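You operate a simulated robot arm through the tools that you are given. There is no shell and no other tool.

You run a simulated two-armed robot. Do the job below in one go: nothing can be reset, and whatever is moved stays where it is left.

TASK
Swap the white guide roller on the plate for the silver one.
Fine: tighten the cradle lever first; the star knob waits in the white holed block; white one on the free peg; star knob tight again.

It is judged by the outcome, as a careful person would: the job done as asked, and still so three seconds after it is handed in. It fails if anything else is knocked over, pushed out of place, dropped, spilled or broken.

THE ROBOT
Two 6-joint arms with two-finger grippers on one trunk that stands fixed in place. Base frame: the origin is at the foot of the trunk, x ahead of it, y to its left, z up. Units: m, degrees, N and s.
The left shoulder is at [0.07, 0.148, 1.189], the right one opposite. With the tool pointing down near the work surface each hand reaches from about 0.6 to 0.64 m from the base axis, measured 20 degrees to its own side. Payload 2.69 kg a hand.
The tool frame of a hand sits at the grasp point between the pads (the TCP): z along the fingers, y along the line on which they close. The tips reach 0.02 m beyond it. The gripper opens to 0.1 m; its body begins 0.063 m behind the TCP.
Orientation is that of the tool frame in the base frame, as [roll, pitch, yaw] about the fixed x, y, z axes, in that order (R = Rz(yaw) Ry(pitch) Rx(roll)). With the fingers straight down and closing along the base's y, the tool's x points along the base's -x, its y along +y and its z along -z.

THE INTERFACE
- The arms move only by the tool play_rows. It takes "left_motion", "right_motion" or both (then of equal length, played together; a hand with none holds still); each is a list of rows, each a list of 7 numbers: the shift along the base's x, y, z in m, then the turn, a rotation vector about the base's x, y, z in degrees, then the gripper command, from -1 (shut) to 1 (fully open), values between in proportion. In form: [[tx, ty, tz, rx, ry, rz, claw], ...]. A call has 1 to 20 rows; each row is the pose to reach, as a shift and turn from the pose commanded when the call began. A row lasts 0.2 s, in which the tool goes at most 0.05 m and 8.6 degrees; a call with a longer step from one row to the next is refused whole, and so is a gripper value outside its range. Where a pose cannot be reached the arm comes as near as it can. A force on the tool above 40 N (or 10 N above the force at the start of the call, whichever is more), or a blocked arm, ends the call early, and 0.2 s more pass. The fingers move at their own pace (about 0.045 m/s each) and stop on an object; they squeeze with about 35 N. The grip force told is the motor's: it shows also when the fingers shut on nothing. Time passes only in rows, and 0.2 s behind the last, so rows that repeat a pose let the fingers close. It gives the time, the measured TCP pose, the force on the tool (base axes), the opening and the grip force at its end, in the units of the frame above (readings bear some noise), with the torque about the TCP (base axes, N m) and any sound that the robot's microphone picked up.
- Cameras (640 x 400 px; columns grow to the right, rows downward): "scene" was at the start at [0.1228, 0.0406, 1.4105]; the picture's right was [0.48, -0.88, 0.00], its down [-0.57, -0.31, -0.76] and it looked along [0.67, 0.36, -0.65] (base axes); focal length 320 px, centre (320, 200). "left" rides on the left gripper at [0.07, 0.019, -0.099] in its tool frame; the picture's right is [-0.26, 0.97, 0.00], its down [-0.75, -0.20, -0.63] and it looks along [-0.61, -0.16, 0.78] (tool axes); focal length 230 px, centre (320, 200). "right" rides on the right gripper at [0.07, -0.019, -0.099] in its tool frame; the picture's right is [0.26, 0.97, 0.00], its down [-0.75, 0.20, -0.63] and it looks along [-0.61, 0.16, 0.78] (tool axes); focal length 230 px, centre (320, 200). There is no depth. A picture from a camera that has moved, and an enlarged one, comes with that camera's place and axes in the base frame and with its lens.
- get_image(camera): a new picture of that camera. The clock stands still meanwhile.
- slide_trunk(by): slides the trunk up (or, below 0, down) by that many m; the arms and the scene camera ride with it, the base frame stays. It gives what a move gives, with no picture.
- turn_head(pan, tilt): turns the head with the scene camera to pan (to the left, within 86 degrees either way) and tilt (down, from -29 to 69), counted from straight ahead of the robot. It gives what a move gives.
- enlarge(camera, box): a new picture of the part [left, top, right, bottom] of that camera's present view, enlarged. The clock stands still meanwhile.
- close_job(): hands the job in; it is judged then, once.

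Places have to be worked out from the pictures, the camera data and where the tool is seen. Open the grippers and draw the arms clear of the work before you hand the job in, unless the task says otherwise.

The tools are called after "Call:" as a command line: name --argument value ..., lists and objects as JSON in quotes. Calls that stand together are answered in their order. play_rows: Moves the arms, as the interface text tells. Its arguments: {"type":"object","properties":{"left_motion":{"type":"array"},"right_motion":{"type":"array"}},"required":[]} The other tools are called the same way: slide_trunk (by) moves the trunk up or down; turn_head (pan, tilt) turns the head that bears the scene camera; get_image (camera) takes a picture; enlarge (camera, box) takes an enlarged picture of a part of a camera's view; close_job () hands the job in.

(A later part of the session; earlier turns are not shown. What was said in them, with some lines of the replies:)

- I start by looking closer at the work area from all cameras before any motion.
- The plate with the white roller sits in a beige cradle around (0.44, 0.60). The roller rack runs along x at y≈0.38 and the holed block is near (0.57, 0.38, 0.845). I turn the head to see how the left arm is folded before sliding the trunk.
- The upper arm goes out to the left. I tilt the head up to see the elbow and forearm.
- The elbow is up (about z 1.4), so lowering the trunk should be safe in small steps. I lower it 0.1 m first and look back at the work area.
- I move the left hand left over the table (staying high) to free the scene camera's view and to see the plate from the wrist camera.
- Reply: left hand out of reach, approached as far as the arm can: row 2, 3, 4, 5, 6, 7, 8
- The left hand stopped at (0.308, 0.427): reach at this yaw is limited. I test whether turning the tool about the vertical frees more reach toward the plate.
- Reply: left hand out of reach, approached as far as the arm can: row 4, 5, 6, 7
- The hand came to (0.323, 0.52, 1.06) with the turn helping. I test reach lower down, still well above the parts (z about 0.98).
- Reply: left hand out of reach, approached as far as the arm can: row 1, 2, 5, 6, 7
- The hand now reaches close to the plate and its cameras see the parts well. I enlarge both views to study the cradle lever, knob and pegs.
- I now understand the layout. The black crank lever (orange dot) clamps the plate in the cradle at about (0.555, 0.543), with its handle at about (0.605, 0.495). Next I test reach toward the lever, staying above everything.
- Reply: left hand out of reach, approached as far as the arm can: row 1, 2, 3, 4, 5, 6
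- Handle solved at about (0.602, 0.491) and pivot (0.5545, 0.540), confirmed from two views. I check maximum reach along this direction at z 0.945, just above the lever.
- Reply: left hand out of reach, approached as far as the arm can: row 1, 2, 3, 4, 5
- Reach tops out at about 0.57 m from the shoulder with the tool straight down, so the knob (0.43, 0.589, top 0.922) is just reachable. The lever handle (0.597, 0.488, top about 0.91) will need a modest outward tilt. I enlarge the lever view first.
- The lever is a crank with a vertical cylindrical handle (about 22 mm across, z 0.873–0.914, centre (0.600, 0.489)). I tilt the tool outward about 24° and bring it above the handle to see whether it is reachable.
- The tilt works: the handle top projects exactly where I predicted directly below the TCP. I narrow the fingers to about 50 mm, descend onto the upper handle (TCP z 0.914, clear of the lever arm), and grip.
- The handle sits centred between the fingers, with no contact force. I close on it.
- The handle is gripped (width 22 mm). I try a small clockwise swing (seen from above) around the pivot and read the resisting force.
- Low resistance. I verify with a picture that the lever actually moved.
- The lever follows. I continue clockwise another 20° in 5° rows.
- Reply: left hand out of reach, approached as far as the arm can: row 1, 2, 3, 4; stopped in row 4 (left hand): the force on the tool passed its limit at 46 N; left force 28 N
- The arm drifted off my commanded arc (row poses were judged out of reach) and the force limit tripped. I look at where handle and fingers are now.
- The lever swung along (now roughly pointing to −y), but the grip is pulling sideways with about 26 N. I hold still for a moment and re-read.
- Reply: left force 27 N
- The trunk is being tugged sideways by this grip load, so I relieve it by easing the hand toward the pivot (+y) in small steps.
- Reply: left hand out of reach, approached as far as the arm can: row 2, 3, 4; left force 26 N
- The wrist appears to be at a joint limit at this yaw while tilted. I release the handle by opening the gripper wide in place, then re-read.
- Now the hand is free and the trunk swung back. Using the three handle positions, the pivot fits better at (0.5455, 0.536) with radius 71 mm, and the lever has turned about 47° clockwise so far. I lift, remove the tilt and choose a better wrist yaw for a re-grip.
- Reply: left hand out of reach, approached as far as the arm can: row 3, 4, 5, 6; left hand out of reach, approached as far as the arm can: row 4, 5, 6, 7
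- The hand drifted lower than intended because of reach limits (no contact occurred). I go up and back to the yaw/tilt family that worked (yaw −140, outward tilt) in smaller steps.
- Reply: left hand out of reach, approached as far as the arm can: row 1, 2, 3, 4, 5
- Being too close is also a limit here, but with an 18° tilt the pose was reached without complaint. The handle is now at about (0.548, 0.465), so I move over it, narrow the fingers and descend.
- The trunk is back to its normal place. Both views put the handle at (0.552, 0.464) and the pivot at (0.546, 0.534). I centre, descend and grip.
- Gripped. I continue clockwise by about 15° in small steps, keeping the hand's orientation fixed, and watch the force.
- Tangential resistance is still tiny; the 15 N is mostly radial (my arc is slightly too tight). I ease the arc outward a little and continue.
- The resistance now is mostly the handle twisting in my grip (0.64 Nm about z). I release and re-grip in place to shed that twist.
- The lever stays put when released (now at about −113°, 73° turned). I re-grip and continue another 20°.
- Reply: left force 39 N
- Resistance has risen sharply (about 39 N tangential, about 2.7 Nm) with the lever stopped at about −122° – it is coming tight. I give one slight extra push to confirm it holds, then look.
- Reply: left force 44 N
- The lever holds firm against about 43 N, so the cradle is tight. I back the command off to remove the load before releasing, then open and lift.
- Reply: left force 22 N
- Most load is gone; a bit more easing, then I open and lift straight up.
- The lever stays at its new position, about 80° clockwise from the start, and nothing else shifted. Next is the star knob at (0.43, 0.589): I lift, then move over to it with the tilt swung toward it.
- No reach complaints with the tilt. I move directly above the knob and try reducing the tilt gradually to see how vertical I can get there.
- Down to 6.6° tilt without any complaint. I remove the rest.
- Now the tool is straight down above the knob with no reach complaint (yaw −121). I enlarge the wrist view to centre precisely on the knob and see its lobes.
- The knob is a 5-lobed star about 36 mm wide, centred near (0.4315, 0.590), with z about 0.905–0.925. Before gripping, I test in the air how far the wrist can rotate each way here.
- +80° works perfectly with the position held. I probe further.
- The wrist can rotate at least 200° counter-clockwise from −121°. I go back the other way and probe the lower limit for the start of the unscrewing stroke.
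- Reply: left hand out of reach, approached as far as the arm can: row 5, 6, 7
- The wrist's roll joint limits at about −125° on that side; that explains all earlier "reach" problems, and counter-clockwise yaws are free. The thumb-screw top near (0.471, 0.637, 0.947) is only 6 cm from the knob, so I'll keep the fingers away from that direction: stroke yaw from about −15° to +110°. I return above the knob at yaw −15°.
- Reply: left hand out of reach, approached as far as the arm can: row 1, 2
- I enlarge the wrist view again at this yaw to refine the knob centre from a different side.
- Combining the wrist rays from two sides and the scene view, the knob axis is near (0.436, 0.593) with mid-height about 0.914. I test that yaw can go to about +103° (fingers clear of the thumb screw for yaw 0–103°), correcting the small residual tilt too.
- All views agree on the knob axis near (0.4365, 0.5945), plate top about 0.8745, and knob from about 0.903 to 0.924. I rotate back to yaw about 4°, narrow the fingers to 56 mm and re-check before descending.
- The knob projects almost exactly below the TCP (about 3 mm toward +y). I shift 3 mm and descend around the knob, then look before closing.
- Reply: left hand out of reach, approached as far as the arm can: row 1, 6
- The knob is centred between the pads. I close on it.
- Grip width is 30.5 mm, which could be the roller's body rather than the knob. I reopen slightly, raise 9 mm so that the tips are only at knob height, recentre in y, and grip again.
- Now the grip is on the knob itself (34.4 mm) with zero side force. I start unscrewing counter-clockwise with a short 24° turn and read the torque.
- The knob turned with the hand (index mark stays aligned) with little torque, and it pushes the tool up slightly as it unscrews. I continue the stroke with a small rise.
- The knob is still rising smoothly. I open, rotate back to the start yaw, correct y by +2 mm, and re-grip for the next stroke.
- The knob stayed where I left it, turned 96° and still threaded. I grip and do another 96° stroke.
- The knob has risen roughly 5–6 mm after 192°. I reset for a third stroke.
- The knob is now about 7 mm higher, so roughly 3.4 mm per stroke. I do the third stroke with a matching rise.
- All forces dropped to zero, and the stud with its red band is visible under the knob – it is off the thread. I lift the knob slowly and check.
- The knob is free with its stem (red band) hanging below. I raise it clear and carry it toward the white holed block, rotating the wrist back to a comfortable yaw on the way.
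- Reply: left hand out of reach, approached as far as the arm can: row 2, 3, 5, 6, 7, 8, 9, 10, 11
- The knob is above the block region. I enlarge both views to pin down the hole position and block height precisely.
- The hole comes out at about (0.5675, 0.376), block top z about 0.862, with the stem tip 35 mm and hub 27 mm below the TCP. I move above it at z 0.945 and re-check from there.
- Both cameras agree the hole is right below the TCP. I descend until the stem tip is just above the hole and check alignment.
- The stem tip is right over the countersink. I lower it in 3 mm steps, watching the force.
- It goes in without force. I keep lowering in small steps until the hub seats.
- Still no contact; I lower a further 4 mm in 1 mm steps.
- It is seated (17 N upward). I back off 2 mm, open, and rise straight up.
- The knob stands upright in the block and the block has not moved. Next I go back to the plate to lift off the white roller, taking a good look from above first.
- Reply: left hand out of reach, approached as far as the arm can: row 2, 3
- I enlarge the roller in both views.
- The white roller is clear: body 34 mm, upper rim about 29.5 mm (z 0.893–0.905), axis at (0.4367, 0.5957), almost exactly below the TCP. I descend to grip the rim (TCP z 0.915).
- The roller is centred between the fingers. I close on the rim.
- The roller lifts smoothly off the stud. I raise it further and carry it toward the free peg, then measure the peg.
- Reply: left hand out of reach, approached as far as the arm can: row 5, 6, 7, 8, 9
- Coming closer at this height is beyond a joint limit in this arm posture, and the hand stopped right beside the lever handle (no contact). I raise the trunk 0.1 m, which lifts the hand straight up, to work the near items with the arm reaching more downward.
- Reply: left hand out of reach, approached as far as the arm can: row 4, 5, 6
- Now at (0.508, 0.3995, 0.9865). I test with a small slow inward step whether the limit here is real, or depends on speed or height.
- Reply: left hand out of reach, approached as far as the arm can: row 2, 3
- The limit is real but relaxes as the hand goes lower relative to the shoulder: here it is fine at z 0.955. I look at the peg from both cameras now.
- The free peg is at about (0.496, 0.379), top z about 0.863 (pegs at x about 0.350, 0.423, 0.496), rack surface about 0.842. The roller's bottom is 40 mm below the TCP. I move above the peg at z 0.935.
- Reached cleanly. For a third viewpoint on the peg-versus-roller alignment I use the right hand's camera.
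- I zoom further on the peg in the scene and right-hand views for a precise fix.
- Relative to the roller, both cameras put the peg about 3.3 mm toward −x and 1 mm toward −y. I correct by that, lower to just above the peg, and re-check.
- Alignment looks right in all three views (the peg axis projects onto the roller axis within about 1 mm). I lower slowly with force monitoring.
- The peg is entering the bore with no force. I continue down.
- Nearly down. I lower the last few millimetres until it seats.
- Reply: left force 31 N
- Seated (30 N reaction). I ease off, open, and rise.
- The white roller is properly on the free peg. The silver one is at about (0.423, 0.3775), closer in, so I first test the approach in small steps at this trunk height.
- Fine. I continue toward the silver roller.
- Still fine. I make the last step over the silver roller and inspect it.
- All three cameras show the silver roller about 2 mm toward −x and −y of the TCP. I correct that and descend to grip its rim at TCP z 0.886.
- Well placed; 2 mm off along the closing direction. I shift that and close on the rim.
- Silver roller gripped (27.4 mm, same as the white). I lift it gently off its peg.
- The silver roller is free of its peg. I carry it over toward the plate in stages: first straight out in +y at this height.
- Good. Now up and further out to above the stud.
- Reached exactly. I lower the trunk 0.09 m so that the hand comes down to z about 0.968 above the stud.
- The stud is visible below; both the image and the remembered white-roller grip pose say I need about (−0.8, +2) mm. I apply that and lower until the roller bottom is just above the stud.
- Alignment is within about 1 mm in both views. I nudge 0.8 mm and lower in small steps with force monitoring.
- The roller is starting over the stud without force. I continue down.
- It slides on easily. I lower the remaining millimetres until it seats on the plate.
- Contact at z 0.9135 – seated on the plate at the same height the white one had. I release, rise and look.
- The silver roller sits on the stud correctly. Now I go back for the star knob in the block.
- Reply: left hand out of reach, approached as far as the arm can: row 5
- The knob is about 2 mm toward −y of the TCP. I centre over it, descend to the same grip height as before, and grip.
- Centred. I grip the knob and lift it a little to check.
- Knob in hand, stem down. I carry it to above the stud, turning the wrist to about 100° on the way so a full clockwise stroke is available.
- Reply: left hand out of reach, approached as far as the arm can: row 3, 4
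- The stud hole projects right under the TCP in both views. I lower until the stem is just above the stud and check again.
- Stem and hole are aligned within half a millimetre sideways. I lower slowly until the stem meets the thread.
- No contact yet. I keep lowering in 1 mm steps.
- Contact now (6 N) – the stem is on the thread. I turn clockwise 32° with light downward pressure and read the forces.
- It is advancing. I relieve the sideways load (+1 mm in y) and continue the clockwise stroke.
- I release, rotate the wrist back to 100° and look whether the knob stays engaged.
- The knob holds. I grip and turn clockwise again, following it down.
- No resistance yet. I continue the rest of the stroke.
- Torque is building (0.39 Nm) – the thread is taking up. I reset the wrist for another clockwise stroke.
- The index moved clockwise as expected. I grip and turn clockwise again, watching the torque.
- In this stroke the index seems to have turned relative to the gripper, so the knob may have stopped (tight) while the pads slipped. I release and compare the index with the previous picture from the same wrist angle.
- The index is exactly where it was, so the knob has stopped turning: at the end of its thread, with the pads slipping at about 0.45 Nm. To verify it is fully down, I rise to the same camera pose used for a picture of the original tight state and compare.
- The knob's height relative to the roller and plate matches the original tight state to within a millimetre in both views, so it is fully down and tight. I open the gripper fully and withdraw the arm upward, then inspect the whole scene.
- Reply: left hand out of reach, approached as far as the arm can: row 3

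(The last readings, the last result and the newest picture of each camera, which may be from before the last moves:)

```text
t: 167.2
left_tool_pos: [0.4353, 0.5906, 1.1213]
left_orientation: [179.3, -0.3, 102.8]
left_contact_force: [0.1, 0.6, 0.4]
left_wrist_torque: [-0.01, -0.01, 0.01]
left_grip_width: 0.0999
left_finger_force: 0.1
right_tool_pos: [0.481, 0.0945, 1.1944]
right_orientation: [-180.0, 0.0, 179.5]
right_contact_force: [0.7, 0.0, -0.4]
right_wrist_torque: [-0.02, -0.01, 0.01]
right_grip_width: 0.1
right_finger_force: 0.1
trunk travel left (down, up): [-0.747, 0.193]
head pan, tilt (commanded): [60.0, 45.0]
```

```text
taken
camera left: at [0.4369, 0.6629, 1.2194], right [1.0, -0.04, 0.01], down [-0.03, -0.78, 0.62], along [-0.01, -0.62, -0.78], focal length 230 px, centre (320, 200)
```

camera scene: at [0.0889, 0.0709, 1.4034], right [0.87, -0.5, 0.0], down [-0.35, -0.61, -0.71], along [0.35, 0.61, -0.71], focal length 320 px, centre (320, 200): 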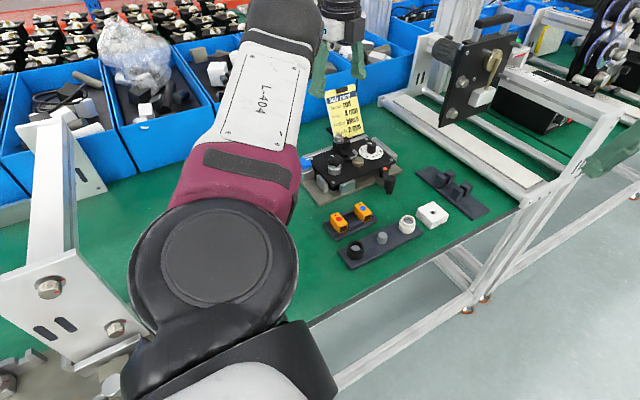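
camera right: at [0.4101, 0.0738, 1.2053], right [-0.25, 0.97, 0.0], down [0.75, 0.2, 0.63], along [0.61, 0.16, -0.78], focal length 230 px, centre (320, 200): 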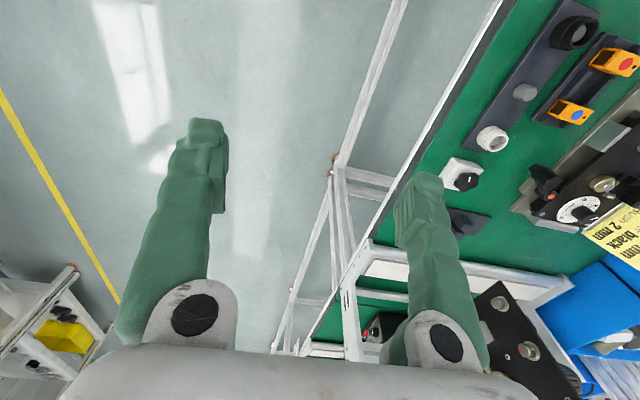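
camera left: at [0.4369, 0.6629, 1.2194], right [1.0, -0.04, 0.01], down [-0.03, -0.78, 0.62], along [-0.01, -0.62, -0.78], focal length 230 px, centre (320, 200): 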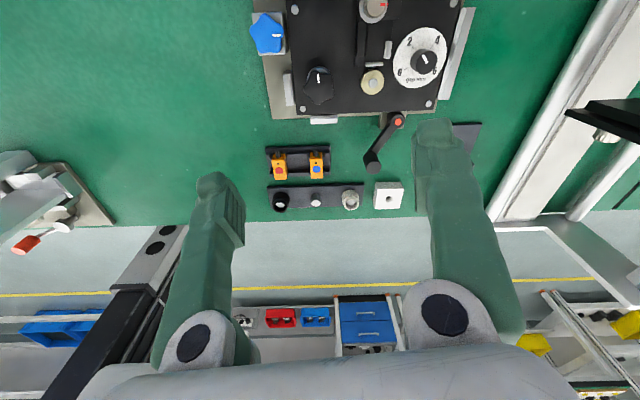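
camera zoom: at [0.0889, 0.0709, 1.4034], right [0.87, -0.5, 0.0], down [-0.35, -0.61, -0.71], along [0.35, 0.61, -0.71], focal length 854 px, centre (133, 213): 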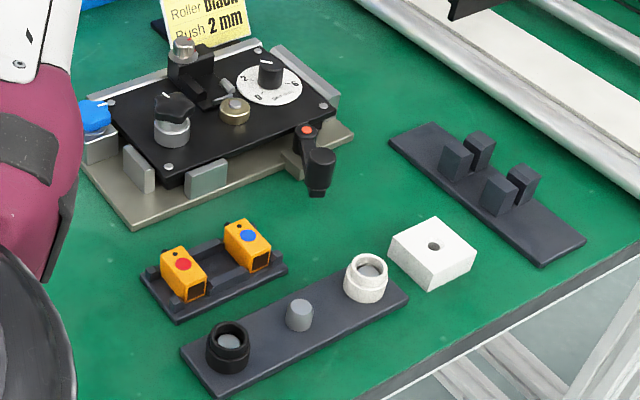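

Everything is in place: silver roller under the knob, white roller on the free peg, holed block empty, lever swung tight, and nothing else disturbed. I take one last close look, then draw the left arm back from over the work.

Call:
enlarge --camera "scene" --box '[300, 120, 400, 200]'

Call:
play_rows --left_motion '[[-0.01, -0.02, 0.01, 0, 0, 0, 1], [-0.025, -0.05, 0.02, 0, 0, 0, 1], [-0.04, -0.08, 0.03, 0, 0, 0, 1], [-0.055, -0.11, 0.03, 0, 0, 0, 1], [-0.07, -0.14, 0.03, 0, 0, 0, 1], [-0.09, -0.17, 0.03, 0, 0, 0, 1], [-0.11, -0.2, 0.03, 0, 0, 0, 1], [-0.11, -0.2, 0.03, 0, 0, 0, 1]]'

Call:
get_image --camera "scene"

```text
5.00 times, centred on (350, 160) of scene
camera zoom: at [0.0889, 0.0709, 1.4034], right [0.87, -0.5, 0.0], down [-0.35, -0.61, -0.71], along [0.35, 0.61, -0.71], focal length 1602 px, centre (170, 400)
```

zoom: 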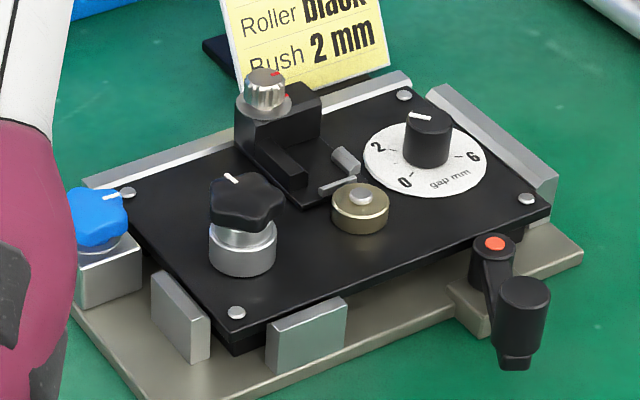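

```text
t: 169.0
left_tool_pos: [0.4626, 0.548, 1.1569]
left_orientation: [179.3, -0.3, 102.9]
left_contact_force: [0.3, 0.3, -0.7]
left_wrist_torque: [0.0, 0.04, 0.04]
left_grip_width: 0.0999
left_finger_force: 0.0
left hand out of reach, approached as far as the arm can: row 1, 2, 3, 4, 5, 6, 7, 8
right_tool_pos: [0.4801, 0.0927, 1.196]
right_orientation: [-179.9, 0.0, 179.7]
right_contact_force: [-0.4, 0.6, -1.3]
right_wrist_torque: [-0.04, 0.03, 0.02]
right_grip_width: 0.0996
right_finger_force: 0.0
trunk travel left (down, up): [-0.747, 0.193]
head pan, tilt (commanded): [60.0, 45.0]
```

```text
taken
camera scene: at [0.0887, 0.0709, 1.4035], right [0.87, -0.5, 0.0], down [-0.35, -0.61, -0.71], along [0.35, 0.61, -0.71], focal length 320 px, centre (320, 200)
```

scene: 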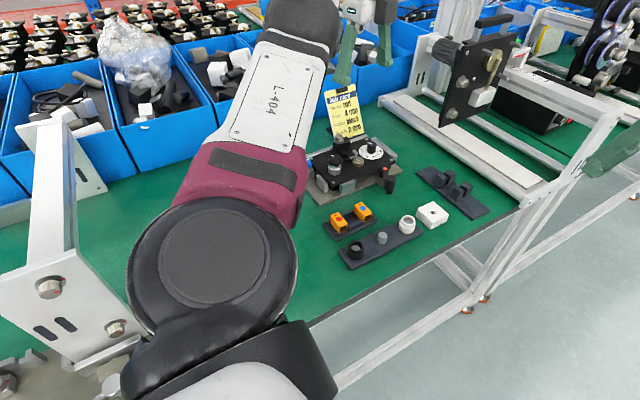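

The arm is clear above the work; I raise the trunk a bit further so that the hand is well away, and check that all is still.

Call:
slide_trunk --by 0.12

Call:
enlarge --camera "scene" --box '[290, 150, 490, 300]'

```text
t: 170.5
left_tool_pos: [0.4615, 0.5479, 1.2766]
left_orientation: [179.3, -0.3, 102.9]
left_contact_force: [-0.3, 0.6, 0.2]
left_wrist_torque: [-0.02, 0.02, 0.03]
left_grip_width: 0.1
left_finger_force: 0.0
right_tool_pos: [0.4806, 0.0934, 1.3154]
right_orientation: [-179.9, -0.2, 179.6]
right_contact_force: [0.0, -0.2, 0.0]
right_wrist_torque: [-0.01, 0.0, -0.03]
right_grip_width: 0.1002
right_finger_force: 0.0
trunk travel left (down, up): [-0.867, 0.073]
head pan, tilt (commanded): [60.0, 45.0]
```

```text
2.67 times, centred on (390, 225) of scene
camera zoom: at [0.0889, 0.0708, 1.5234], right [0.87, -0.5, 0.0], down [-0.35, -0.61, -0.71], along [0.35, 0.61, -0.71], focal length 854 px, centre (133, 133)
```

zoom: 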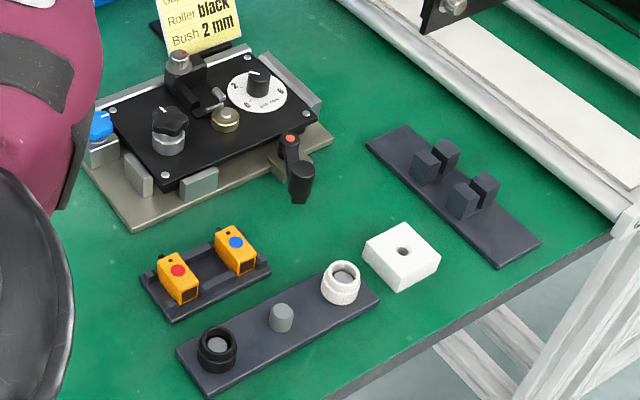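

The final state is as asked: cradle lever tight, silver roller on the plate under the tightened star knob, white roller on the free peg, both grippers open and clear, and nothing else moved. I hand the job in.

Call:
close_job

```text
The job is handed in.
```

The white guide roller is off the plate and the silver one is on the stud in its place. I've handed the job in; I don't have the judge's result.

- **Cradle lever:** tightened first. I turned it about 80° clockwise until it stopped against a push of about 40 N.
- **Star knob:** it waited in the white holed block while I changed the rollers. I then screwed it back down on the silver roller until it would turn no further and the fingers slipped on it. The last torque reading was about 0.43 Nm. It sits within about a millimetre of its original tight height, but I had no direct check of tightness beyond that.
- **White roller:** seated on the free peg of the rack.
- **Everything else:** in the last pictures nothing else had moved or been knocked over. Both grippers are open, and the left hand is raised well above the work.

The job card on the bench says "Roller black". I followed your instruction and fitted the silver one.
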